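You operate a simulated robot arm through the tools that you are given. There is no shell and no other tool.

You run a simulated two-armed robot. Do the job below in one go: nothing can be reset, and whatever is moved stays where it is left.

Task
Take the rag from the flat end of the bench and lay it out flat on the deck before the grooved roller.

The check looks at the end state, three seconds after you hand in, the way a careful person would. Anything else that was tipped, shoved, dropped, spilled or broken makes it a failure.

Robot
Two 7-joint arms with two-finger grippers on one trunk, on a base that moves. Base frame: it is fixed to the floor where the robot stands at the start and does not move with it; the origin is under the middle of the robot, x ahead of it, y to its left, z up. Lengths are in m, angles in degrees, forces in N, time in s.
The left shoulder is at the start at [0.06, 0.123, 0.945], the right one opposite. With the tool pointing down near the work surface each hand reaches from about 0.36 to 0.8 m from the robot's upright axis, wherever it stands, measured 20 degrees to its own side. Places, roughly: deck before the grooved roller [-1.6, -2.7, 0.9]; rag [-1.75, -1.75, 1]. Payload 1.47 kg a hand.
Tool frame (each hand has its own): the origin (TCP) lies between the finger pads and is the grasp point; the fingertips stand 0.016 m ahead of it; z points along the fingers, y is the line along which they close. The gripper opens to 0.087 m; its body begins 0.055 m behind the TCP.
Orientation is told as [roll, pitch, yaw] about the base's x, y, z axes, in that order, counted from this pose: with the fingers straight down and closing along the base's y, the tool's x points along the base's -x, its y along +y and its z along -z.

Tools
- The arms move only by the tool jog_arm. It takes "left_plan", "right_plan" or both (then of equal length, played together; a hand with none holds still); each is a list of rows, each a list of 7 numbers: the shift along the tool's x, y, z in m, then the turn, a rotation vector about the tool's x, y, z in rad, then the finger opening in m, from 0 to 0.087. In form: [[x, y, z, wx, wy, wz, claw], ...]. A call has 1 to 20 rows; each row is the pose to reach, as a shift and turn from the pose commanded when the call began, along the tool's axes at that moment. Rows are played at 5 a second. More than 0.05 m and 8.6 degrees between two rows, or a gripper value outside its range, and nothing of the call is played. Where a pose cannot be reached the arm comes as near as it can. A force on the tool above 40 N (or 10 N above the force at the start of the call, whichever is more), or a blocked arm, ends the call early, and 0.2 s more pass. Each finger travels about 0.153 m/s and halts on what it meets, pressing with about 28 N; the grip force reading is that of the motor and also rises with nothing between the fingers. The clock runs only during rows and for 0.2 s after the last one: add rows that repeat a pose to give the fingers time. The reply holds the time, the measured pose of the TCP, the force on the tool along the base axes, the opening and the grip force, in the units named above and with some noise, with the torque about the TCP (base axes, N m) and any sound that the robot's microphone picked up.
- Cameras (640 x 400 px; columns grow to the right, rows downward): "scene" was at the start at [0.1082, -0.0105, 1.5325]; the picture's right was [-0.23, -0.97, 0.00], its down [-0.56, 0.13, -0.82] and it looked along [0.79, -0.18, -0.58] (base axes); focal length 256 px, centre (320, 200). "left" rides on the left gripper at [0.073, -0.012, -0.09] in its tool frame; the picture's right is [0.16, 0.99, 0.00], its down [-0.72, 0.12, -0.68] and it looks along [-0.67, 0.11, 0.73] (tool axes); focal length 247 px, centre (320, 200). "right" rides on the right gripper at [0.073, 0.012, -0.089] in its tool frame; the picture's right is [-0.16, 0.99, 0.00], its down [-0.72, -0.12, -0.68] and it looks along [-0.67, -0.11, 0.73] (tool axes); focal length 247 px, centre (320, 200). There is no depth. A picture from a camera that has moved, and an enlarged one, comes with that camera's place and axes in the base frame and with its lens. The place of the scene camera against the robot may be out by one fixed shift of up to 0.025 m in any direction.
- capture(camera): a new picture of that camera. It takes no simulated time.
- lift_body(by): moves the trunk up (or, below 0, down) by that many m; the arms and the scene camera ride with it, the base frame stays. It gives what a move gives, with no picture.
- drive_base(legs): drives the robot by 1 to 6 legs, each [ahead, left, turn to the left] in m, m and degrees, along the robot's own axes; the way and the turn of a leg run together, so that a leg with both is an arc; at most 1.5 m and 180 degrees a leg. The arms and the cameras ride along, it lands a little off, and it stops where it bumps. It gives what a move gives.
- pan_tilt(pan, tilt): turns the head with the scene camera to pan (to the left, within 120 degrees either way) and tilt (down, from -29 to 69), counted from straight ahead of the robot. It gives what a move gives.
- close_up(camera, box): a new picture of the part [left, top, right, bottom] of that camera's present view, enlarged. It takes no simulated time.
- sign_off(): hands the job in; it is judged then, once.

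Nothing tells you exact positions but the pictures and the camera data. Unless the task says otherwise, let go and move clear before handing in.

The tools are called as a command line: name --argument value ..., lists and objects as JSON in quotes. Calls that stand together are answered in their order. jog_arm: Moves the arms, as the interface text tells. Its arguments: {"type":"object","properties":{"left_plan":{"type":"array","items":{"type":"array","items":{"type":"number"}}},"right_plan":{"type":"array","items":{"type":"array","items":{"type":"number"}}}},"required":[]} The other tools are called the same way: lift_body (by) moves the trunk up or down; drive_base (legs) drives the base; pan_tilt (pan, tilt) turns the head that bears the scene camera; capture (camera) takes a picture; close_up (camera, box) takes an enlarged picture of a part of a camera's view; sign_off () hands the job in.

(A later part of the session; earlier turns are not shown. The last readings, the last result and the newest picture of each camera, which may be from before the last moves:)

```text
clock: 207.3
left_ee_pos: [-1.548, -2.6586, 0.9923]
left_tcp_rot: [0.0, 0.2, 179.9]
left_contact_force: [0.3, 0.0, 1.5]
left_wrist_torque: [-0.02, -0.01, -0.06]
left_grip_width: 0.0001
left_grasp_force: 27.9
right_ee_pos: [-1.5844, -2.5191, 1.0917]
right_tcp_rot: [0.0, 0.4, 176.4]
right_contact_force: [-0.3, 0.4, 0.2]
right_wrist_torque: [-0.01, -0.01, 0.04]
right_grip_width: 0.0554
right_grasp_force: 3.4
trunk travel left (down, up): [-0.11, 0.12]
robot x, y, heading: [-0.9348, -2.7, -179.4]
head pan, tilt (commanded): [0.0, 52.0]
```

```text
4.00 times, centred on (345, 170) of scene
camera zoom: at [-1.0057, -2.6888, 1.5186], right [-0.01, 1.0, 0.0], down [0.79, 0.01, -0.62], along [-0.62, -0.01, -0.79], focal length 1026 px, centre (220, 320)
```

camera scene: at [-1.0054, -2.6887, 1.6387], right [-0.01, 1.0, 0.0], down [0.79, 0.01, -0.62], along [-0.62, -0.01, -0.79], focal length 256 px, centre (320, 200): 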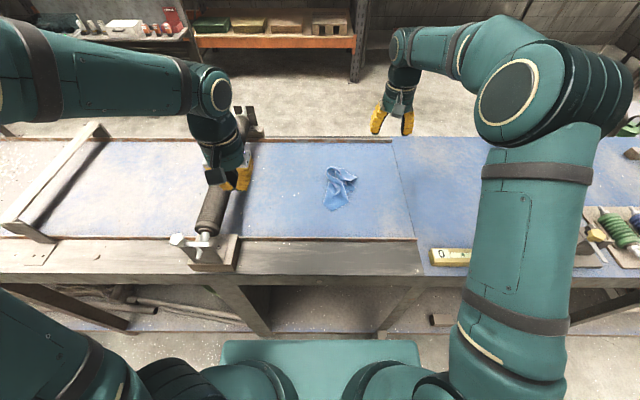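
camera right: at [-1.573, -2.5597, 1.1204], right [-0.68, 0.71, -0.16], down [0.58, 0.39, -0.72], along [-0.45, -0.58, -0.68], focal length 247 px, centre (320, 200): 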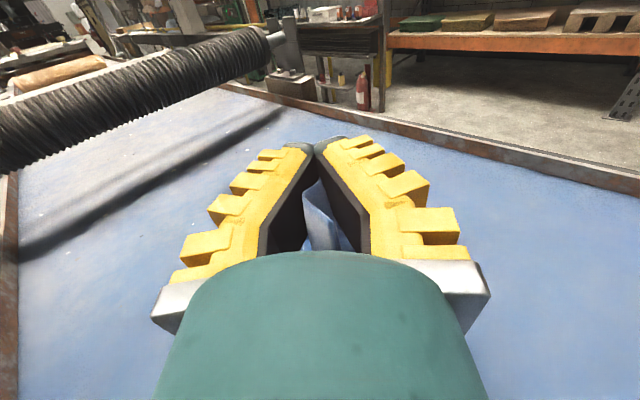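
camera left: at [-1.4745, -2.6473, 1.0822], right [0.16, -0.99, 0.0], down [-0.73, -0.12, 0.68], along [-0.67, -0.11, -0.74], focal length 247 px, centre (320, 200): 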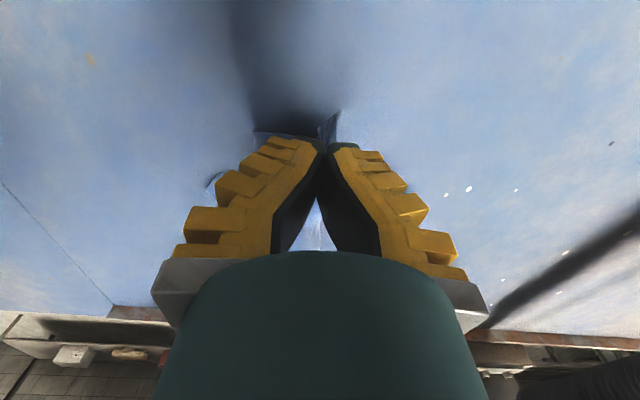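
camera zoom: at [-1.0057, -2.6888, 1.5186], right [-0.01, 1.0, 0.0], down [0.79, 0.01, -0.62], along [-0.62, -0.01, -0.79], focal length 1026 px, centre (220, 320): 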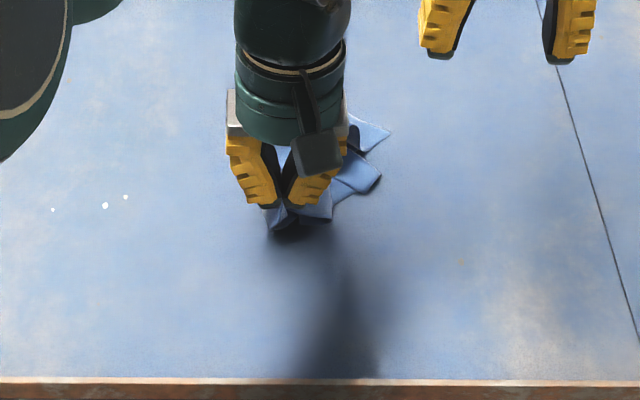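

The near corner is held. I'll lift it up high with a little inward motion, and use the trunk for the rest, to see how the rag hangs from this corner.

jog_arm --left_plan '[[0.015, 0, -0.03, 0, 0, 0, 0], [0.03, 0, -0.06, 0, 0, 0, 0], [0.045, 0, -0.09, 0, 0, 0, 0], [0.06, 0, -0.12, 0, 0, 0, 0], [0.07, 0, -0.15, 0, 0, 0, 0], [0.08, 0, -0.18, 0, 0, 0, 0], [0.08, 0, -0.18, 0, 0, 0, 0]]'

lift_body --by 0.12

close_up --camera "scene" --box '[270, 110, 380, 210]'

capture --camera "left"

capture --camera "right"

```text
clock: 208.9
left_ee_pos: [-1.4666, -2.6578, 1.1724]
left_tcp_rot: [-0.1, 0.3, 179.9]
left_contact_force: [0.6, 0.0, 0.8]
left_wrist_torque: [0.0, 0.0, -0.02]
left_grip_width: 0.0
left_grasp_force: 28.1
right_ee_pos: [-1.5839, -2.5192, 1.0923]
right_tcp_rot: [-0.1, 0.4, 176.3]
right_contact_force: [-0.3, 0.2, 0.4]
right_wrist_torque: [0.0, -0.02, 0.0]
right_grip_width: 0.0551
right_grasp_force: 4.1
trunk travel left (down, up): [-0.11, 0.12]
robot x, y, heading: [-0.9317, -2.696, -179.4]
head pan, tilt (commanded): [0.0, 52.0]
```

```text
clock: 210.4
left_ee_pos: [-1.4671, -2.6587, 1.2925]
left_tcp_rot: [-0.1, 0.2, 179.9]
left_contact_force: [0.3, 0.3, 0.6]
left_wrist_torque: [0.01, 0.02, 0.01]
left_grip_width: 0.0
left_grasp_force: 28.1
right_ee_pos: [-1.5831, -2.5179, 1.2117]
right_tcp_rot: [-0.2, 0.3, 176.3]
right_contact_force: [0.2, 0.3, -0.4]
right_wrist_torque: [0.0, 0.01, 0.03]
right_grip_width: 0.0554
right_grasp_force: 3.7
trunk travel left (down, up): [-0.23, 0.0]
robot x, y, heading: [-0.9344, -2.6961, -179.2]
head pan, tilt (commanded): [0.0, 52.0]
```

```text
4.00 times, centred on (325, 160) of scene
camera zoom: at [-1.0056, -2.6888, 1.6385], right [-0.01, 1.0, 0.0], down [0.79, 0.01, -0.62], along [-0.62, -0.01, -0.79], focal length 1026 px, centre (300, 360)
```

zoom: 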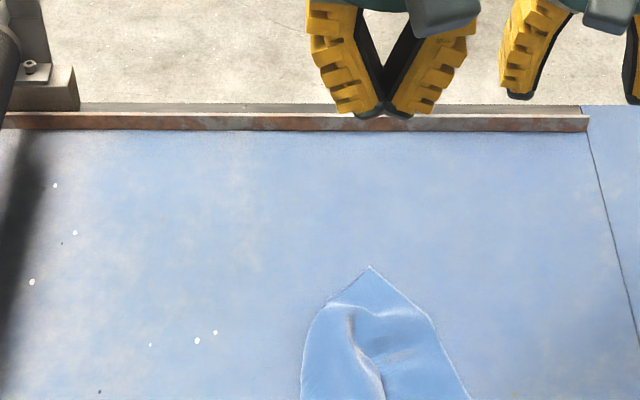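

```text
taken
camera left: at [-1.3939, -2.6466, 1.3818], right [0.16, -0.99, 0.0], down [-0.73, -0.12, 0.68], along [-0.67, -0.11, -0.73], focal length 247 px, centre (320, 200)
```

left: 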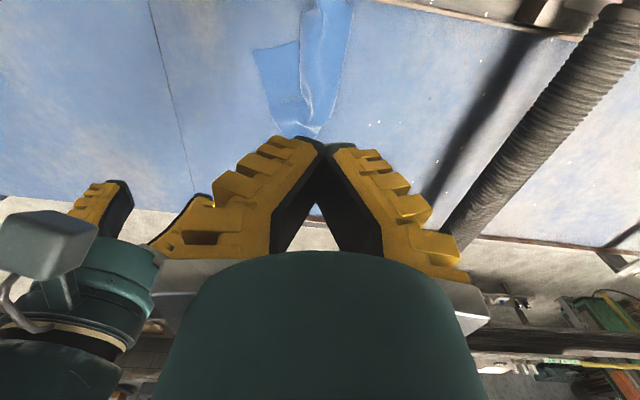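

```text
taken
camera right: at [-1.5141, -2.5358, 1.3017], right [-0.22, -0.98, 0.0], down [-0.72, 0.16, 0.68], along [-0.66, 0.15, -0.74], focal length 247 px, centre (320, 200)
```

right: 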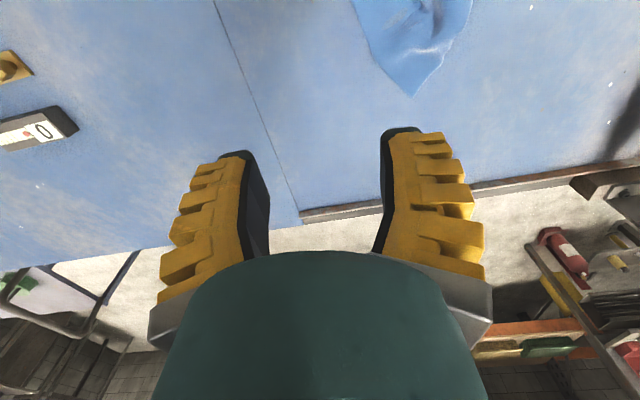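

The rag slipped free as I lifted, but the lift seems to have drawn it out much flatter on the deck. I'll look at all of it.

pan_tilt --pan 0 --tilt 60

capture --camera "scene"

close_up --camera "scene" --box '[280, 130, 400, 220]'

```text
clock: 211.1
left_ee_pos: [-1.4663, -2.6587, 1.292]
left_tcp_rot: [0.0, 0.1, 179.9]
left_contact_force: [0.4, 0.9, 0.0]
left_wrist_torque: [0.0, 0.0, 0.02]
left_grip_width: 0.0002
left_grasp_force: 27.9
right_ee_pos: [-1.5842, -2.5199, 1.2122]
right_tcp_rot: [-0.2, 0.4, 176.3]
right_contact_force: [-0.3, -0.1, -0.1]
right_wrist_torque: [0.0, -0.02, 0.01]
right_grip_width: 0.0553
right_grasp_force: 3.9
trunk travel left (down, up): [-0.23, 0.0]
robot x, y, heading: [-0.9323, -2.6969, -179.6]
head pan, tilt (commanded): [0.0, 60.0]
```

```text
taken
camera scene: at [-0.9969, -2.6887, 1.6288], right [-0.01, 1.0, 0.0], down [0.87, 0.01, -0.5], along [-0.5, -0.01, -0.87], focal length 256 px, centre (320, 200)
```

scene: 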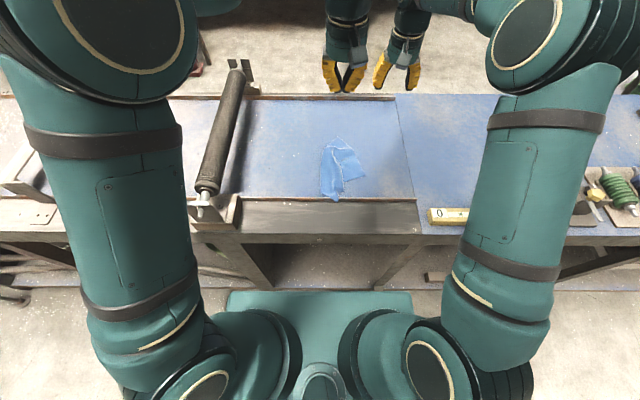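

```text
4.44 times, centred on (340, 175) of scene
camera zoom: at [-0.9969, -2.6887, 1.6288], right [-0.01, 1.0, 0.0], down [0.87, 0.01, -0.5], along [-0.5, -0.01, -0.87], focal length 1140 px, centre (231, 311)
```

zoom: 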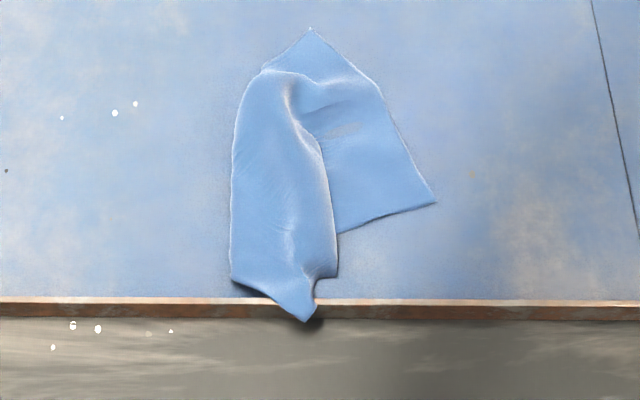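

Good luck: the rag now lies nearly flat, folded over just once. Its bottom layer shows corners T (-1.666, -2.635) and R (-1.491, -2.547), and a left flap is folded to the right with its crumpled corner K1 at the front rail. First I'll drag the whole rag back about 10 cm by pressing on the single-layer part with the closed right fingers.

jog_arm --left_plan '[[0.01, 0.04, 0, 0, 0, 0, 0], [0.02, 0.08, 0, 0, 0, 0, 0], [0.03, 0.12, 0, 0, 0, 0, 0], [0.04, 0.15, 0, 0, 0, 0, 0], [0.04, 0.15, 0, 0, 0, 0, 0]]' --right_plan '[[0.01, 0.02, 0, 0, 0, 0, 0.04], [0.02, 0.04, 0, 0, 0, 0, 0.02], [0.03, 0.06, 0, 0, 0, 0, 0.0], [0.035, 0.07, 0.0, 0, 0, 0, 0], [0.035, 0.07, 0.0, 0, 0, 0, 0]]'

lift_body --by -0.12

capture --camera "right"

close_up --camera "scene" --box '[280, 130, 400, 220]'

```text
clock: 212.3
left_ee_pos: [-1.4297, -2.8093, 1.2913]
left_tcp_rot: [0.0, 0.1, 179.9]
left_contact_force: [0.6, 0.1, -0.4]
left_wrist_torque: [0.0, -0.04, 0.02]
left_grip_width: 0.0001
left_grasp_force: 28.5
right_ee_pos: [-1.5534, -2.5905, 1.2127]
right_tcp_rot: [-0.1, 0.5, 176.2]
right_contact_force: [-0.9, -0.1, -0.7]
right_wrist_torque: [0.0, -0.03, -0.02]
right_grip_width: 0.0002
right_grasp_force: 27.7
trunk travel left (down, up): [-0.23, 0.0]
robot x, y, heading: [-0.9323, -2.6963, -179.7]
head pan, tilt (commanded): [0.0, 60.0]
```

```text
clock: 213.8
left_ee_pos: [-1.4268, -2.8099, 1.1706]
left_tcp_rot: [-0.1, 0.0, 179.9]
left_contact_force: [-0.7, 0.2, -0.2]
left_wrist_torque: [-0.02, -0.01, 0.0]
left_grip_width: 0.0002
left_grasp_force: 28.2
right_ee_pos: [-1.554, -2.5909, 1.094]
right_tcp_rot: [-0.1, 0.4, 176.3]
right_contact_force: [-0.4, 0.5, 0.2]
right_wrist_torque: [0.04, 0.01, -0.01]
right_grip_width: 0.0
right_grasp_force: 28.0
trunk travel left (down, up): [-0.11, 0.12]
robot x, y, heading: [-0.9318, -2.6925, -179.4]
head pan, tilt (commanded): [0.0, 60.0]
```

```text
taken
camera right: at [-1.483, -2.6077, 1.1832], right [-0.22, -0.98, 0.0], down [-0.72, 0.16, 0.68], along [-0.66, 0.15, -0.74], focal length 247 px, centre (320, 200)
```

right: 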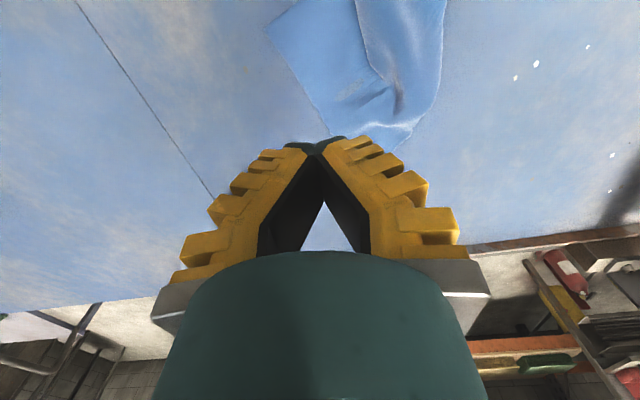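

```text
4.44 times, centred on (340, 175) of scene
camera zoom: at [-0.9967, -2.6887, 1.5089], right [-0.01, 1.0, 0.0], down [0.87, 0.01, -0.5], along [-0.5, -0.01, -0.87], focal length 1140 px, centre (231, 311)
```

zoom: 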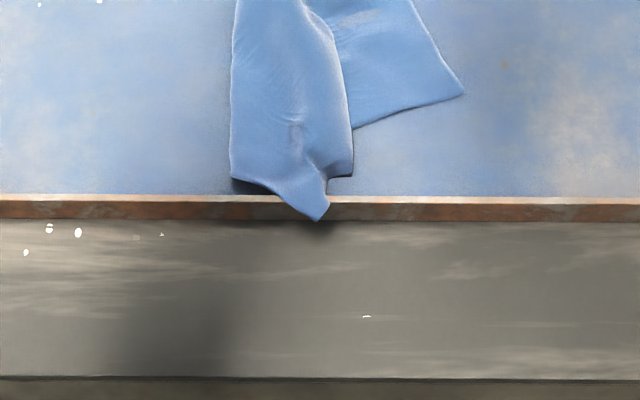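

I'll press the closed right fingers onto the single-layer part near (-1.545, -2.607) and drag it 10 cm toward the back.

jog_arm --right_plan '[[0.0025, 0.004, 0.037, 0, 0, 0, 0], [0.005, 0.008, 0.074, 0, 0, 0, 0], [0.0075, 0.012, 0.111, 0, 0, 0, 0], [0.01, 0.0154, 0.145, 0, 0, 0, 0], [0.01, 0.0154, 0.157, 0, 0, 0, 0], [0.01, 0.0154, 0.1615, 0, 0, 0, 0], [0.01, 0.0154, 0.1615, 0, 0, 0, 0], [-0.005, 0.0164, 0.1615, 0, 0, 0, 0], [-0.02, 0.0174, 0.1615, 0, 0, 0, 0], [-0.035, 0.0184, 0.1615, 0, 0, 0, 0], [-0.05, 0.0194, 0.1615, 0, 0, 0, 0], [-0.065, 0.0204, 0.1615, 0, 0, 0, 0], [-0.08, 0.0214, 0.1615, 0, 0, 0, 0], [-0.09, 0.022, 0.1615, 0, 0, 0, 0], [-0.09, 0.022, 0.13, 0, 0, 0, 0], [-0.09, 0.022, 0.09, 0, 0, 0, 0], [-0.09, 0.022, 0.05, 0, 0, 0, 0]]'

close_up --camera "scene" --box '[280, 100, 400, 190]'

```text
clock: 217.4
left_ee_pos: [-1.4266, -2.8089, 1.1713]
left_tcp_rot: [-0.2, 0.1, 179.8]
left_contact_force: [0.6, -0.1, -0.3]
left_wrist_torque: [0.0, -0.01, 0.03]
left_grip_width: 0.0
left_grasp_force: 28.0
right_ee_pos: [-1.6427, -2.6073, 1.0429]
right_tcp_rot: [-0.2, 0.4, 176.3]
right_contact_force: [-1.0, 0.6, 0.5]
right_wrist_torque: [0.0, -0.01, 0.01]
right_grip_width: 0.0004
right_grasp_force: 28.4
trunk travel left (down, up): [-0.11, 0.12]
robot x, y, heading: [-0.9293, -2.6965, -179.4]
head pan, tilt (commanded): [0.0, 60.0]
```

```text
4.44 times, centred on (340, 145) of scene
camera zoom: at [-0.9963, -2.6888, 1.5088], right [-0.01, 1.0, 0.0], down [0.87, 0.01, -0.5], along [-0.5, -0.01, -0.87], focal length 1140 px, centre (231, 444)
```

zoom: 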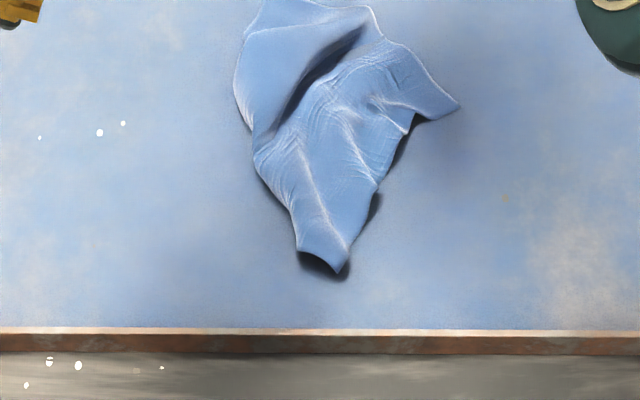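

The drag worked: the rag moved back and opened further. I'll adjust the head to see all of it.

pan_tilt --pan 0 --tilt 54

close_up --camera "scene" --box '[290, 110, 390, 190]'

capture --camera "right"

capture --camera "left"

```text
clock: 218.1
left_ee_pos: [-1.4276, -2.8103, 1.1715]
left_tcp_rot: [-0.1, 0.1, 180.0]
left_contact_force: [0.8, -0.8, -0.2]
left_wrist_torque: [-0.02, 0.01, 0.02]
left_grip_width: 0.0
left_grasp_force: 28.2
right_ee_pos: [-1.6433, -2.6063, 1.0416]
right_tcp_rot: [-0.1, 0.4, 176.3]
right_contact_force: [-0.9, 0.2, -0.7]
right_wrist_torque: [0.02, 0.01, 0.02]
right_grip_width: 0.0
right_grasp_force: 27.4
trunk travel left (down, up): [-0.11, 0.12]
robot x, y, heading: [-0.9319, -2.697, -179.3]
head pan, tilt (commanded): [0.0, 54.0]
```

```text
5.00 times, centred on (340, 150) of scene
camera zoom: at [-1.0035, -2.6888, 1.5161], right [-0.01, 1.0, 0.0], down [0.81, 0.01, -0.59], along [-0.59, -0.01, -0.81], focal length 1282 px, centre (220, 450)
```

zoom: 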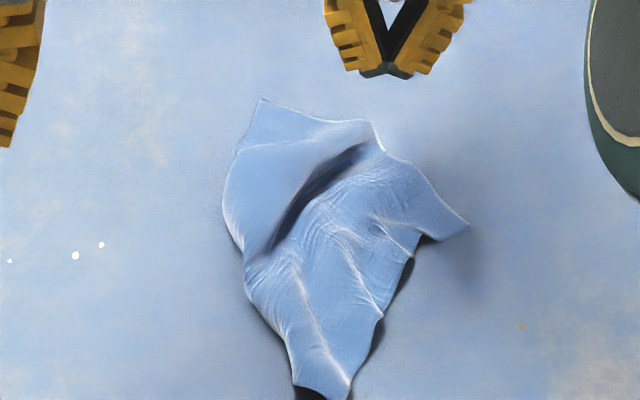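

```text
taken
camera right: at [-1.5736, -2.6237, 1.1319], right [-0.22, -0.98, 0.0], down [-0.72, 0.16, 0.68], along [-0.66, 0.15, -0.74], focal length 247 px, centre (320, 200)
```

right: 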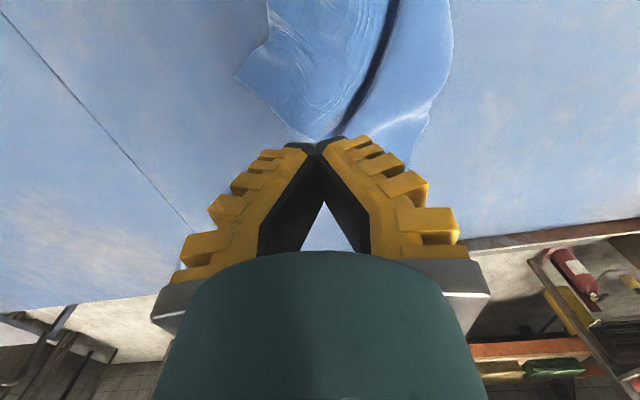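

```text
taken
camera left: at [-1.3552, -2.7976, 1.2615], right [0.16, -0.99, 0.0], down [-0.73, -0.12, 0.68], along [-0.67, -0.11, -0.73], focal length 247 px, centre (320, 200)
```

left: 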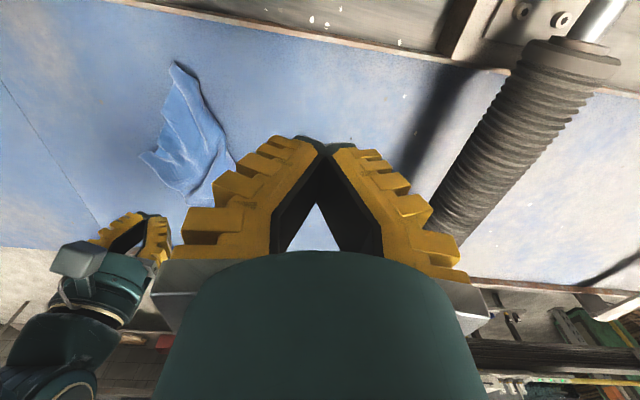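

I'll look closer from the left wrist camera and the right one to understand the remaining fold.

close_up --camera "left" --box '[120, 50, 260, 210]'

close_up --camera "right" --box '[220, 0, 460, 150]'

close_up --camera "scene" --box '[310, 120, 370, 195]'

```text
2.50 times, centred on (190, 130) of left
camera zoom: at [-1.3552, -2.7976, 1.2615], right [0.16, -0.99, 0.0], down [-0.73, -0.12, 0.68], along [-0.67, -0.11, -0.73], focal length 617 px, centre (645, 375)
```

zoom: 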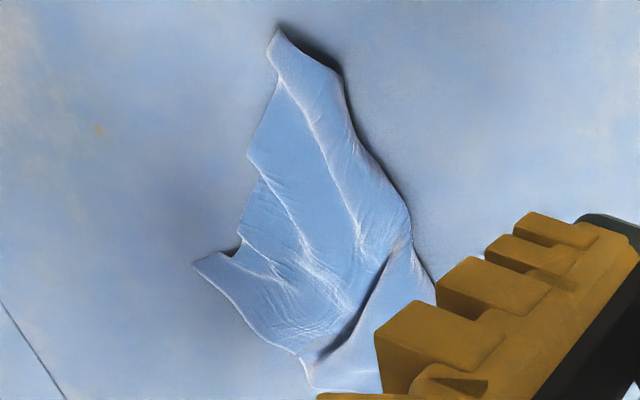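

```text
2.67 times, centred on (340, 75) of right
camera zoom: at [-1.5736, -2.6237, 1.1319], right [-0.22, -0.98, 0.0], down [-0.72, 0.16, 0.68], along [-0.66, 0.15, -0.74], focal length 659 px, centre (267, 533)
```

zoom: 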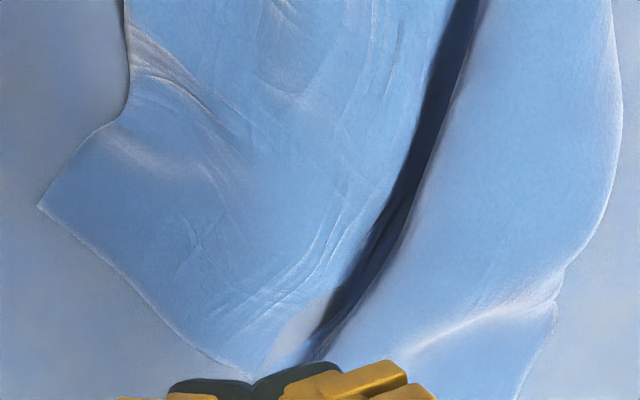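

```text
5.33 times, centred on (340, 158) of scene
camera zoom: at [-1.0035, -2.6888, 1.5161], right [-0.01, 1.0, 0.0], down [0.81, 0.01, -0.59], along [-0.59, -0.01, -0.81], focal length 1368 px, centre (213, 427)
```

zoom: 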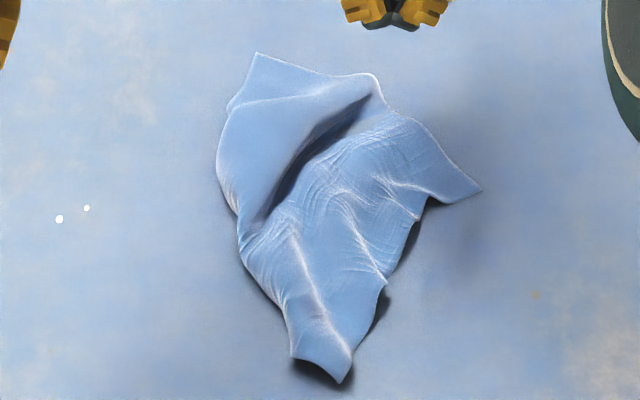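

The sheet still has a pleat between its left and right halves. I'll pin the right half with the closed right fingers and draw the left half out to the left with the left fingers. First I'll move 4 cm closer, to keep the arms off their reach limit.

drive_base --legs '[[0.04, 0, 0]]'

jog_arm --left_plan '[[-0.021, -0.017, 0.02, 0, 0, 0, 0], [-0.042, -0.034, 0.045, 0, 0, 0, 0], [-0.063, -0.051, 0.07, 0, 0, 0, 0], [-0.084, -0.068, 0.1, 0, 0, 0, 0], [-0.105, -0.085, 0.13, 0, 0, 0, 0], [-0.126, -0.101, 0.16, 0, 0, 0, 0], [-0.147, -0.118, 0.19, 0, 0, 0, 0], [-0.165, -0.133, 0.212, 0, 0, 0, 0], [-0.165, -0.133, 0.212, 0, 0, 0, 0]]' --right_plan '[[0.012, -0.006, 0, 0, 0, 0, 0], [0.026, -0.012, 0, 0, 0, 0, 0], [0.04, -0.02, 0, 0, 0, 0, 0], [0.055, -0.028, 0.01, 0, 0, 0, 0], [0.07, -0.034, 0.03, 0, 0, 0, 0], [0.08, -0.0393, 0.05, 0, 0, 0, 0], [0.08, -0.0393, 0.07, 0, 0, 0, 0], [0.08, -0.0393, 0.085, 0, 0, 0, 0], [0.08, -0.0393, 0.085, 0, 0, 0, 0]]'

close_up --camera "scene" --box '[290, 110, 390, 190]'

capture --camera "left"

capture --camera "right"

```text
clock: 219.0
left_ee_pos: [-1.4695, -2.8095, 1.1711]
left_tcp_rot: [-0.1, 0.3, 180.1]
left_contact_force: [-0.9, -0.1, -0.1]
left_wrist_torque: [0.01, -0.07, 0.0]
left_grip_width: 0.0
left_grasp_force: 28.0
right_ee_pos: [-1.6854, -2.6075, 1.0408]
right_tcp_rot: [-0.1, 0.5, 176.4]
right_contact_force: [-0.1, 0.7, -0.7]
right_wrist_torque: [-0.02, -0.05, 0.03]
right_grip_width: 0.0002
right_grasp_force: 27.8
trunk travel left (down, up): [-0.11, 0.12]
robot x, y, heading: [-0.9727, -2.6979, -179.5]
head pan, tilt (commanded): [0.0, 54.0]
```

```text
clock: 221.0
left_ee_pos: [-1.6317, -2.6776, 0.9589]
left_tcp_rot: [-0.1, 0.1, 180.1]
left_contact_force: [0.3, 0.3, 0.3]
left_wrist_torque: [-0.02, -0.03, -0.02]
left_grip_width: 0.0
left_grasp_force: 27.8
right_ee_pos: [-1.5997, -2.5727, 0.9589]
right_tcp_rot: [-0.1, 0.3, 176.5]
right_contact_force: [0.5, -0.1, 0.0]
right_wrist_torque: [-0.02, 0.01, -0.04]
right_grip_width: 0.0001
right_grasp_force: 28.4
trunk travel left (down, up): [-0.11, 0.12]
robot x, y, heading: [-0.9703, -2.6948, -179.3]
head pan, tilt (commanded): [0.0, 54.0]
```

```text
5.00 times, centred on (340, 150) of scene
camera zoom: at [-1.0421, -2.6895, 1.5162], right [-0.01, 1.0, 0.0], down [0.81, 0.01, -0.59], along [-0.59, -0.01, -0.81], focal length 1282 px, centre (220, 450)
```

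zoom: 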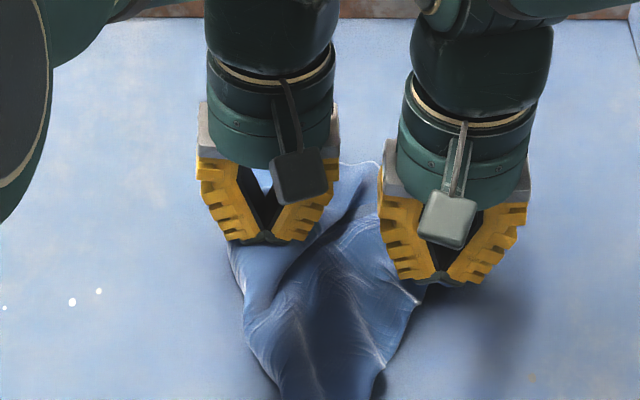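

```text
taken
camera left: at [-1.5587, -2.6653, 1.049], right [0.16, -0.99, 0.0], down [-0.73, -0.12, 0.68], along [-0.67, -0.11, -0.73], focal length 247 px, centre (320, 200)
```

left: 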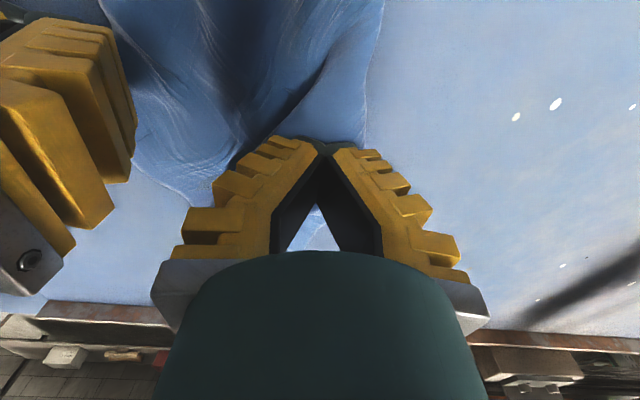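

```text
taken
camera right: at [-1.5297, -2.5899, 1.0477], right [-0.22, -0.98, 0.0], down [-0.72, 0.16, 0.68], along [-0.66, 0.15, -0.74], focal length 247 px, centre (320, 200)
```

right: 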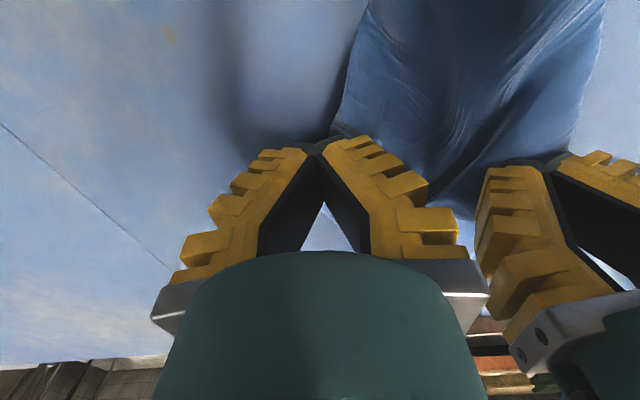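

Both fingertips are in place over the two halves. I'll press both down and draw the left one outward about 7 cm while the right holds.

jog_arm --left_plan '[[0, 0, 0.012, 0, 0, 0, 0], [0, 0, 0.022, 0, 0, 0, 0], [0, 0, 0.026, 0, 0, 0, 0], [0, 0, 0.026, 0, 0, 0, 0], [0.003, 0.012, 0.026, 0, 0, 0, 0], [0.006, 0.024, 0.026, 0, 0, 0, 0], [0.009, 0.036, 0.026, 0, 0, 0, 0], [0.012, 0.048, 0.026, 0, 0, 0, 0], [0.015, 0.06, 0.026, 0, 0, 0, 0], [0.018, 0.07, 0.026, 0, 0, 0, 0], [0.018, 0.07, 0.0, 0, 0, 0, 0], [0.018, 0.08, -0.04, 0, 0, 0, 0], [0.018, 0.1, -0.08, 0, 0, 0, 0]]' --right_plan '[[0, 0, 0.012, 0, 0, 0, 0], [0, 0, 0.022, 0, 0, 0, 0], [0, 0, 0.026, 0, 0, 0, 0], [0, 0, 0.026, 0, 0, 0, 0], [0, 0, 0.026, 0, 0, 0, 0], [0, 0, 0.026, 0, 0, 0, 0], [0, 0, 0.026, 0, 0, 0, 0], [0, 0, 0.026, 0, 0, 0, 0], [0, 0, 0.026, 0, 0, 0, 0], [0, 0, 0.026, 0, 0, 0, 0], [0, 0, 0.0, 0, 0, 0, 0], [0, -0.01, -0.04, 0, 0, 0, 0], [0, -0.03, -0.08, 0, 0, 0, 0]]'

close_up --camera "scene" --box '[280, 110, 400, 200]'

```text
clock: 223.8
left_ee_pos: [-1.6122, -2.7777, 1.0397]
left_tcp_rot: [0.0, 0.2, 180.1]
left_contact_force: [-0.3, -0.3, -0.2]
left_wrist_torque: [-0.04, -0.03, 0.02]
left_grip_width: 0.0
left_grasp_force: 28.4
right_ee_pos: [-1.5974, -2.5444, 1.038]
right_tcp_rot: [-0.2, 0.4, 176.4]
right_contact_force: [0.0, -0.1, -0.1]
right_wrist_torque: [0.01, 0.02, 0.03]
right_grip_width: 0.0
right_grasp_force: 27.7
trunk travel left (down, up): [-0.11, 0.12]
robot x, y, heading: [-0.9752, -2.6965, -179.6]
head pan, tilt (commanded): [0.0, 54.0]
```

```text
4.44 times, centred on (340, 155) of scene
camera zoom: at [-1.0414, -2.6893, 1.5162], right [-0.01, 1.0, 0.0], down [0.81, 0.01, -0.59], along [-0.59, -0.01, -0.81], focal length 1140 px, centre (231, 400)
```

zoom: 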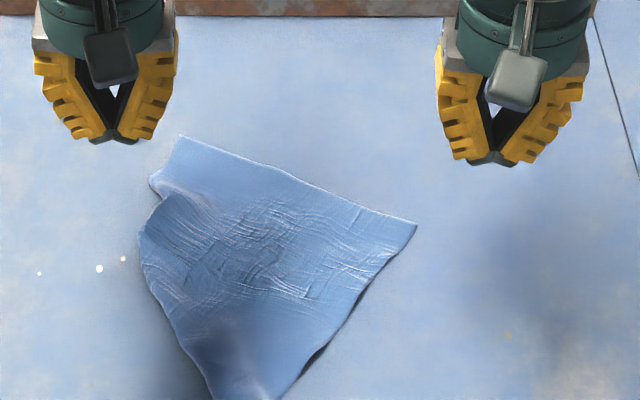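

That worked very well; the pleat is gone and the rag is opening out. I'll look at the whole of it.

pan_tilt --pan 0 --tilt 60

close_up --camera "scene" --box '[280, 100, 400, 200]'

capture --camera "scene"

```text
clock: 224.4
left_ee_pos: [-1.6156, -2.7769, 1.0385]
left_tcp_rot: [-0.1, 0.2, 180.0]
left_contact_force: [0.0, 0.1, 0.3]
left_wrist_torque: [0.01, -0.01, 0.02]
left_grip_width: 0.0
left_grasp_force: 28.1
right_ee_pos: [-1.5985, -2.5433, 1.0381]
right_tcp_rot: [-0.1, 0.3, 176.3]
right_contact_force: [0.0, -0.2, -0.1]
right_wrist_torque: [-0.01, -0.01, 0.02]
right_grip_width: 0.0
right_grasp_force: 28.7
trunk travel left (down, up): [-0.11, 0.12]
robot x, y, heading: [-0.9702, -2.7037, -179.3]
head pan, tilt (commanded): [0.0, 60.0]
```

```text
4.00 times, centred on (340, 150) of scene
camera zoom: at [-1.0364, -2.6891, 1.5088], right [-0.01, 1.0, 0.0], down [0.87, 0.01, -0.5], along [-0.5, -0.01, -0.87], focal length 1026 px, centre (240, 400)
```

zoom: 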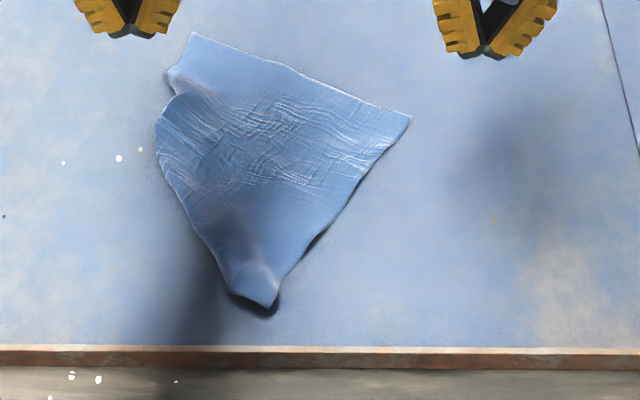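

```text
taken
camera scene: at [-1.0364, -2.6891, 1.5088], right [-0.01, 1.0, 0.0], down [0.87, 0.01, -0.5], along [-0.5, -0.01, -0.87], focal length 256 px, centre (320, 200)
```

scene: 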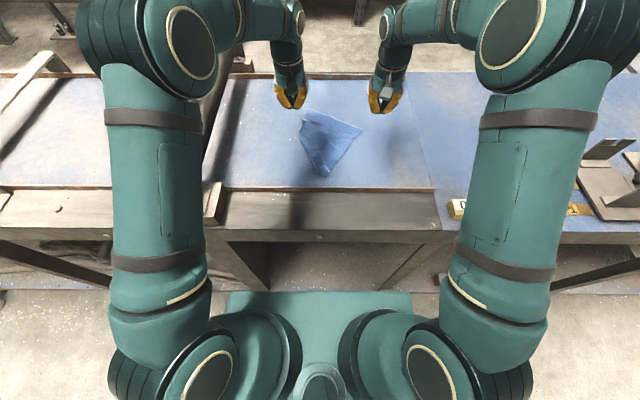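

The rag is close to flat now, with corners T (-1.718, -2.740), R (-1.621, -2.568) and K1 (-1.443, -2.682) showing. The fourth corner on the left is still folded under or over. I'll zoom in on that side.

close_up --camera "scene" --box '[290, 100, 350, 150]'

close_up --camera "scene" --box '[300, 125, 360, 185]'

capture --camera "left"

capture --camera "right"

```text
8.00 times, centred on (320, 125) of scene
camera zoom: at [-1.0364, -2.6891, 1.5088], right [-0.01, 1.0, 0.0], down [0.87, 0.01, -0.5], along [-0.5, -0.01, -0.87], focal length 2051 px, centre (320, 800)
```

zoom: 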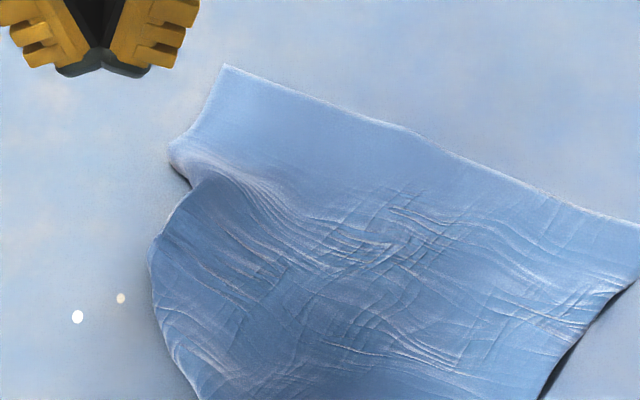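

```text
6.67 times, centred on (330, 155) of scene
camera zoom: at [-1.0364, -2.6891, 1.5088], right [-0.01, 1.0, 0.0], down [0.87, 0.01, -0.5], along [-0.5, -0.01, -0.87], focal length 1710 px, centre (253, 500)
```

zoom: 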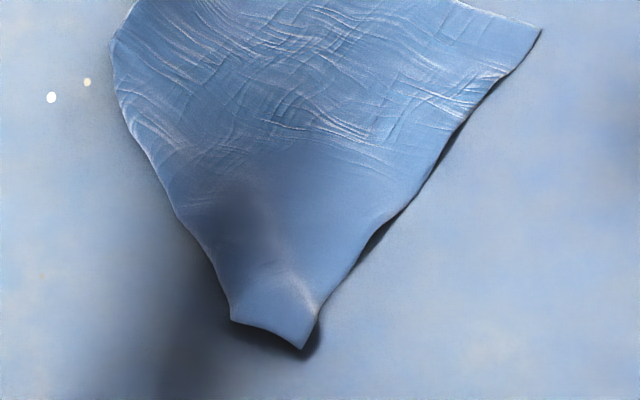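

```text
taken
camera left: at [-1.5415, -2.7648, 1.129], right [0.16, -0.99, 0.0], down [-0.73, -0.12, 0.68], along [-0.67, -0.11, -0.73], focal length 247 px, centre (320, 200)
```

left: 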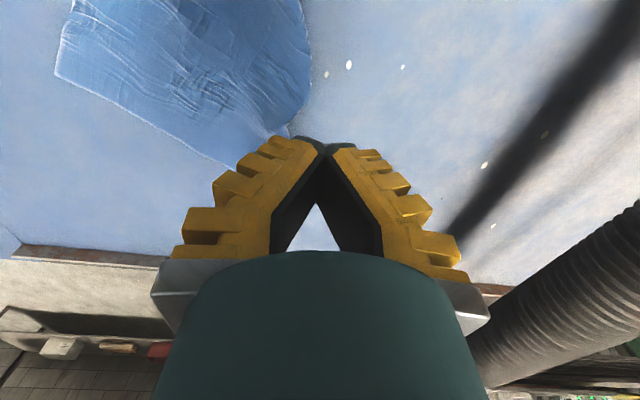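

```text
taken
camera right: at [-1.5287, -2.5605, 1.1269], right [-0.22, -0.98, 0.0], down [-0.72, 0.16, 0.68], along [-0.66, 0.15, -0.74], focal length 247 px, centre (320, 200)
```

right: 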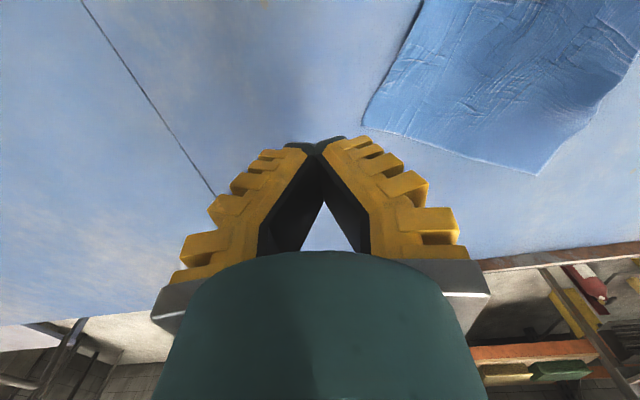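

The fourth corner, K6, is tucked under along the left side. If I press on the top layer just inside that fold and drag it to the right, the fold should roll outward and release the tucked part. I'll try that with the left fingertips.

jog_arm --left_plan '[[0.014, -0.014, 0.03, 0, 0, 0, 0], [0.028, -0.028, 0.06, 0, 0, 0, 0], [0.0406, -0.042, 0.09, 0, 0, 0, 0], [0.0406, -0.042, 0.1, 0, 0, 0, 0], [0.0406, -0.042, 0.1045, 0, 0, 0, 0], [0.0406, -0.042, 0.1045, 0, 0, 0, 0], [0.038, -0.054, 0.1045, 0, 0, 0, 0], [0.035, -0.066, 0.1045, 0, 0, 0, 0], [0.032, -0.078, 0.1045, 0, 0, 0, 0], [0.029, -0.09, 0.1045, 0, 0, 0, 0], [0.026, -0.102, 0.1045, 0, 0, 0, 0], [0.023, -0.114, 0.1045, 0, 0, 0, 0], [0.02, -0.126, 0.1045, 0, 0, 0, 0], [0.02, -0.126, 0.08, 0, 0, 0, 0], [0.02, -0.126, 0.04, 0, 0, 0, 0], [0.02, -0.09, 0.0, 0, 0, 0, 0], [0.02, -0.05, -0.02, 0, 0, 0, 0], [0.02, 0.0, -0.04, 0, 0, 0, 0]]'

close_up --camera "scene" --box '[280, 100, 400, 200]'

```text
refused: row 16 steps farther than a row can; nothing moved
```

```text
4.00 times, centred on (340, 150) of scene
camera zoom: at [-1.0364, -2.6891, 1.5088], right [-0.01, 1.0, 0.0], down [0.87, 0.01, -0.5], along [-0.5, -0.01, -0.87], focal length 1026 px, centre (240, 400)
```

zoom: 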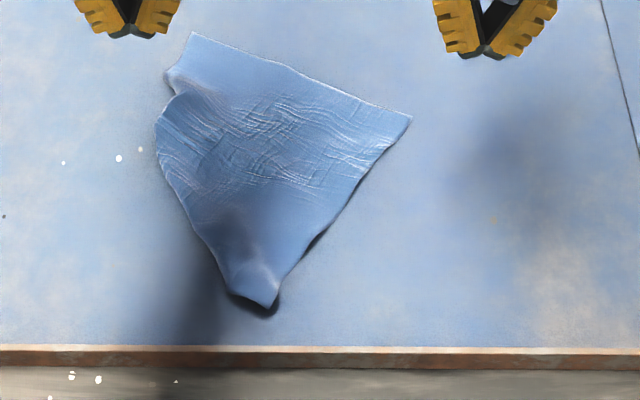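

The last rows stepped too far, so nothing moved and the rag is unchanged. I'll send the same drag with smaller return steps.

jog_arm --left_plan '[[0.014, -0.014, 0.03, 0, 0, 0, 0], [0.028, -0.028, 0.06, 0, 0, 0, 0], [0.0406, -0.042, 0.09, 0, 0, 0, 0], [0.0406, -0.042, 0.1, 0, 0, 0, 0], [0.0406, -0.042, 0.1045, 0, 0, 0, 0], [0.0406, -0.042, 0.1045, 0, 0, 0, 0], [0.038, -0.054, 0.1045, 0, 0, 0, 0], [0.035, -0.066, 0.1045, 0, 0, 0, 0], [0.032, -0.078, 0.1045, 0, 0, 0, 0], [0.029, -0.09, 0.1045, 0, 0, 0, 0], [0.026, -0.102, 0.1045, 0, 0, 0, 0], [0.023, -0.114, 0.1045, 0, 0, 0, 0], [0.02, -0.126, 0.1045, 0, 0, 0, 0], [0.02, -0.126, 0.08, 0, 0, 0, 0], [0.02, -0.126, 0.04, 0, 0, 0, 0], [0.02, -0.1, 0.01, 0, 0, 0, 0], [0.02, -0.06, -0.01, 0, 0, 0, 0], [0.02, -0.015, -0.02, 0, 0, 0, 0]]'

close_up --camera "scene" --box '[280, 100, 400, 200]'

```text
clock: 228.2
left_ee_pos: [-1.5947, -2.7631, 1.0557]
left_tcp_rot: [-0.1, 0.3, 180.1]
left_contact_force: [0.1, 0.0, -0.3]
left_wrist_torque: [0.02, -0.01, 0.01]
left_grip_width: 0.0001
left_grasp_force: 28.6
right_ee_pos: [-1.5986, -2.5454, 1.0373]
right_tcp_rot: [-0.2, 0.4, 176.4]
right_contact_force: [0.2, -0.4, -0.2]
right_wrist_torque: [0.03, 0.03, 0.0]
right_grip_width: 0.0001
right_grasp_force: 28.5
trunk travel left (down, up): [-0.11, 0.12]
robot x, y, heading: [-0.9726, -2.6977, -179.4]
head pan, tilt (commanded): [0.0, 60.0]
```

```text
4.00 times, centred on (340, 150) of scene
camera zoom: at [-1.0362, -2.6903, 1.5088], right [-0.01, 1.0, 0.0], down [0.87, 0.01, -0.5], along [-0.5, 0.0, -0.87], focal length 1026 px, centre (240, 400)
```

zoom: 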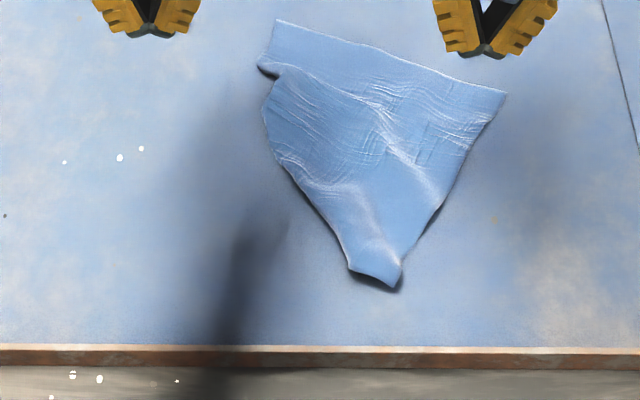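

The whole rag just slid over without unrolling. Next I'll pinch the left fold itself at its middle and lift it, so the tucked part drops free; then I'll set it down moving right so that part stays out on the left.

jog_arm --left_plan '[[0.01, -0.03, 0.02, 0, 0, 0, 0.01], [0.02, -0.06, 0.045, 0, 0, 0, 0.02], [0.03, -0.09, 0.07, 0, 0, 0, 0.03], [0.04, -0.115, 0.1, 0, 0, 0, 0.03], [0.04, -0.115, 0.107, 0, 0, 0, 0.03]]'

capture --camera "left"

close_up --camera "scene" --box '[280, 100, 400, 200]'

```text
clock: 229.4
left_ee_pos: [-1.5537, -2.6473, 0.9511]
left_tcp_rot: [0.0, 0.2, 180.0]
left_contact_force: [-0.2, -0.8, -0.2]
left_wrist_torque: [0.0, 0.01, 0.0]
left_grip_width: 0.0361
left_grasp_force: 4.7
right_ee_pos: [-1.5996, -2.5433, 1.0384]
right_tcp_rot: [-0.1, 0.4, 176.3]
right_contact_force: [0.6, 0.6, 0.1]
right_wrist_torque: [0.01, 0.01, -0.02]
right_grip_width: 0.0
right_grasp_force: 28.5
trunk travel left (down, up): [-0.11, 0.12]
robot x, y, heading: [-0.9729, -2.6977, -179.1]
head pan, tilt (commanded): [0.0, 60.0]
```

```text
taken
camera left: at [-1.4808, -2.6355, 1.0403], right [0.16, -0.99, 0.0], down [-0.73, -0.12, 0.68], along [-0.67, -0.11, -0.73], focal length 247 px, centre (320, 200)
```

left: 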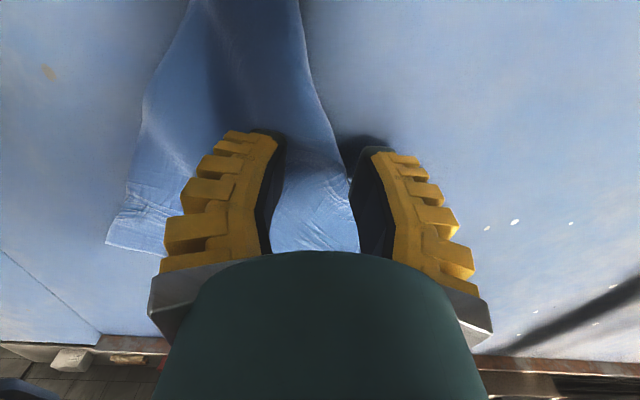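

```text
4.00 times, centred on (340, 150) of scene
camera zoom: at [-1.0363, -2.6895, 1.5088], right [-0.01, 1.0, 0.0], down [0.87, 0.01, -0.5], along [-0.5, -0.01, -0.87], focal length 1026 px, centre (240, 400)
```

zoom: 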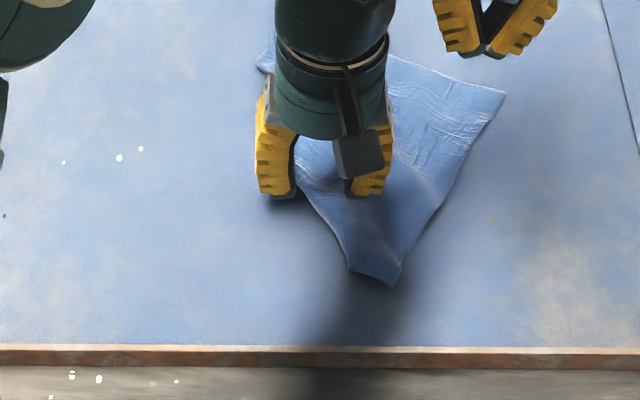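

The fold lies right beside the outer finger. I'll press, close, and lift about 12 cm.

jog_arm --left_plan '[[0, 0, 0.009, 0, 0, 0, 0.03], [0, 0, 0.0165, 0, 0, 0, 0.03], [0, 0, 0.0165, 0, 0, 0, 0.024], [0, 0, 0.0165, 0, 0, 0, 0.018], [0, 0, 0.0165, 0, 0, 0, 0.012], [0, 0, 0.0165, 0, 0, 0, 0.006], [0, 0, 0.0165, 0, 0, 0, 0.0], [0, 0, 0.0165, 0, 0, 0, 0.0], [0, 0, 0.0165, 0, 0, 0, 0.0], [0, 0, 0.0, 0, 0, 0, 0.0], [0, 0, -0.025, 0, 0, 0, 0.0], [0, 0, -0.05, 0, 0, 0, 0.0], [0, 0, -0.08, 0, 0, 0, 0.0], [0, 0, -0.11, 0, 0, 0, 0.0], [0, 0, -0.11, 0, 0, 0, 0.0]]'

capture --camera "left"

close_up --camera "scene" --box '[280, 100, 400, 200]'

```text
clock: 232.6
left_ee_pos: [-1.5544, -2.647, 1.0632]
left_tcp_rot: [-0.1, 0.1, 179.9]
left_contact_force: [-0.5, 0.1, 0.0]
left_wrist_torque: [0.03, 0.0, 0.03]
left_grip_width: 0.0001
left_grasp_force: 28.2
right_ee_pos: [-1.5999, -2.544, 1.0379]
right_tcp_rot: [-0.1, 0.5, 176.3]
right_contact_force: [0.6, -0.5, -1.1]
right_wrist_torque: [0.01, -0.04, -0.01]
right_grip_width: 0.0
right_grasp_force: 28.0
trunk travel left (down, up): [-0.11, 0.12]
robot x, y, heading: [-0.9716, -2.6994, -179.2]
head pan, tilt (commanded): [0.0, 60.0]
```

```text
taken
camera left: at [-1.481, -2.6345, 1.1521], right [0.16, -0.99, 0.0], down [-0.73, -0.12, 0.68], along [-0.67, -0.11, -0.74], focal length 247 px, centre (320, 200)
```

left: 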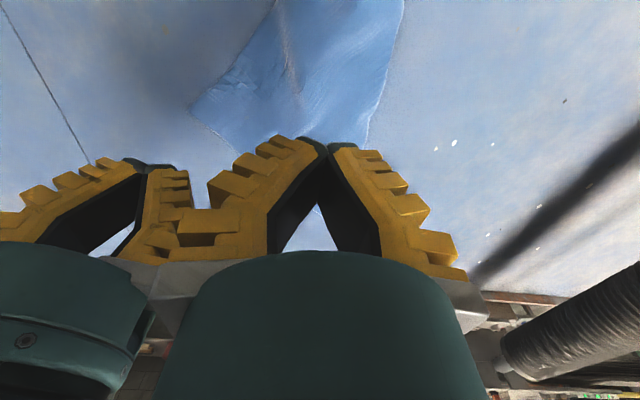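

```text
4.00 times, centred on (340, 150) of scene
camera zoom: at [-1.0365, -2.6891, 1.5087], right [-0.01, 1.0, 0.0], down [0.87, 0.01, -0.5], along [-0.5, -0.01, -0.87], focal length 1026 px, centre (240, 400)
```

zoom: 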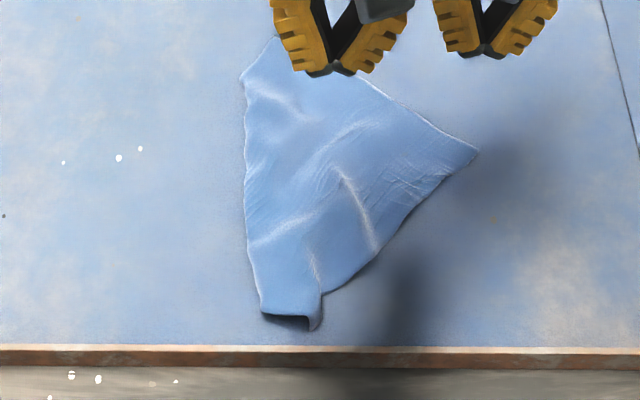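

It slipped out again, but the rag came out flatter still. I'll move the left hand aside and look.

jog_arm --left_plan '[[0.01, 0.04, -0.01, 0, 0, 0, 0], [0.02, 0.08, -0.02, 0, 0, 0, 0], [0.03, 0.12, -0.03, 0, 0, 0, 0], [0.04, 0.16, -0.03, 0, 0, 0, 0]]' --right_plan '[[0.01, -0.03, -0.01, 0, 0, 0, 0], [0.02, -0.06, -0.02, 0, 0, 0, 0], [0.02, -0.09, -0.03, 0, 0, 0, 0], [0.02, -0.09, -0.03, 0, 0, 0, 0]]'

close_up --camera "scene" --box '[290, 95, 390, 195]'

close_up --camera "scene" --box '[300, 100, 360, 150]'

close_up --camera "scene" --box '[300, 140, 370, 190]'

```text
clock: 233.6
left_ee_pos: [-1.5179, -2.8085, 1.0922]
left_tcp_rot: [-0.2, 0.2, 179.8]
left_contact_force: [0.1, 0.6, 0.9]
left_wrist_torque: [0.04, -0.01, 0.01]
left_grip_width: 0.0
left_grasp_force: 28.0
right_ee_pos: [-1.5743, -2.4571, 1.0712]
right_tcp_rot: [-0.1, 0.4, 176.4]
right_contact_force: [0.0, -1.0, -0.5]
right_wrist_torque: [0.04, -0.01, -0.02]
right_grip_width: 0.0001
right_grasp_force: 27.8
trunk travel left (down, up): [-0.11, 0.12]
robot x, y, heading: [-0.97, -2.6969, -179.5]
head pan, tilt (commanded): [0.0, 60.0]
```

```text
4.00 times, centred on (340, 145) of scene
camera zoom: at [-1.0362, -2.6906, 1.5088], right [-0.01, 1.0, 0.0], down [0.87, 0.01, -0.5], along [-0.5, 0.0, -0.87], focal length 1026 px, centre (240, 420)
```

zoom: 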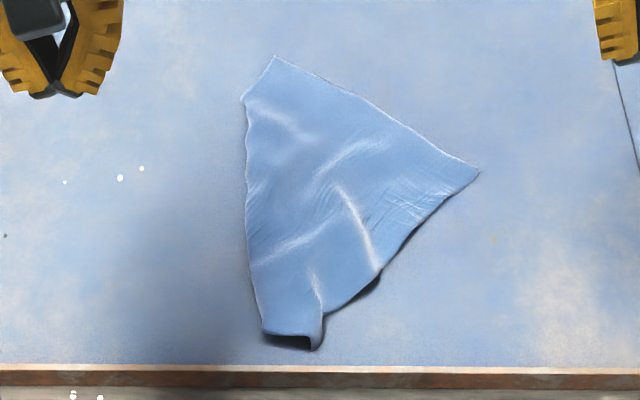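

```text
8.00 times, centred on (330, 125) of scene
camera zoom: at [-1.0362, -2.6906, 1.5088], right [-0.01, 1.0, 0.0], down [0.87, 0.01, -0.5], along [-0.5, 0.0, -0.87], focal length 2051 px, centre (240, 800)
```

zoom: 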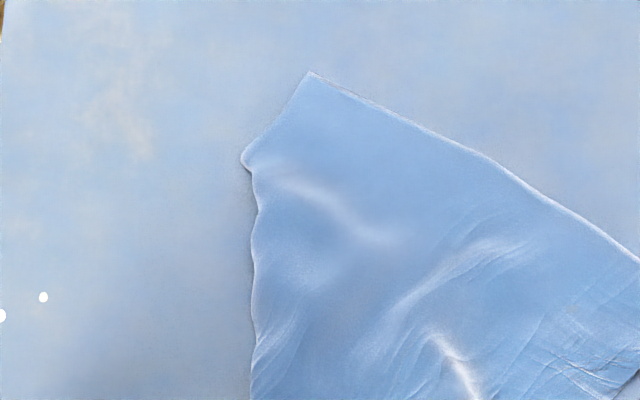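

```text
8.00 times, centred on (335, 165) of scene
camera zoom: at [-1.0362, -2.6906, 1.5088], right [-0.01, 1.0, 0.0], down [0.87, 0.01, -0.5], along [-0.5, 0.0, -0.87], focal length 2051 px, centre (200, 480)
```

zoom: 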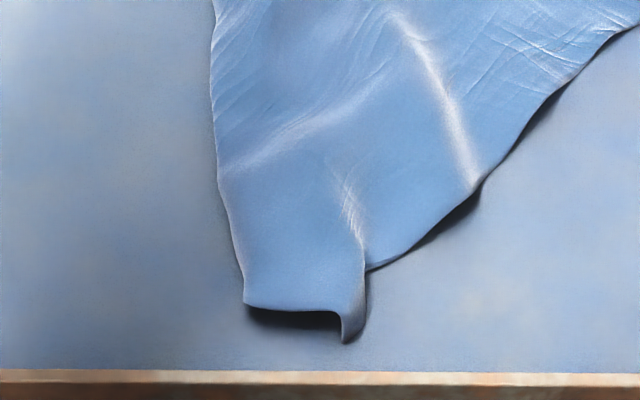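

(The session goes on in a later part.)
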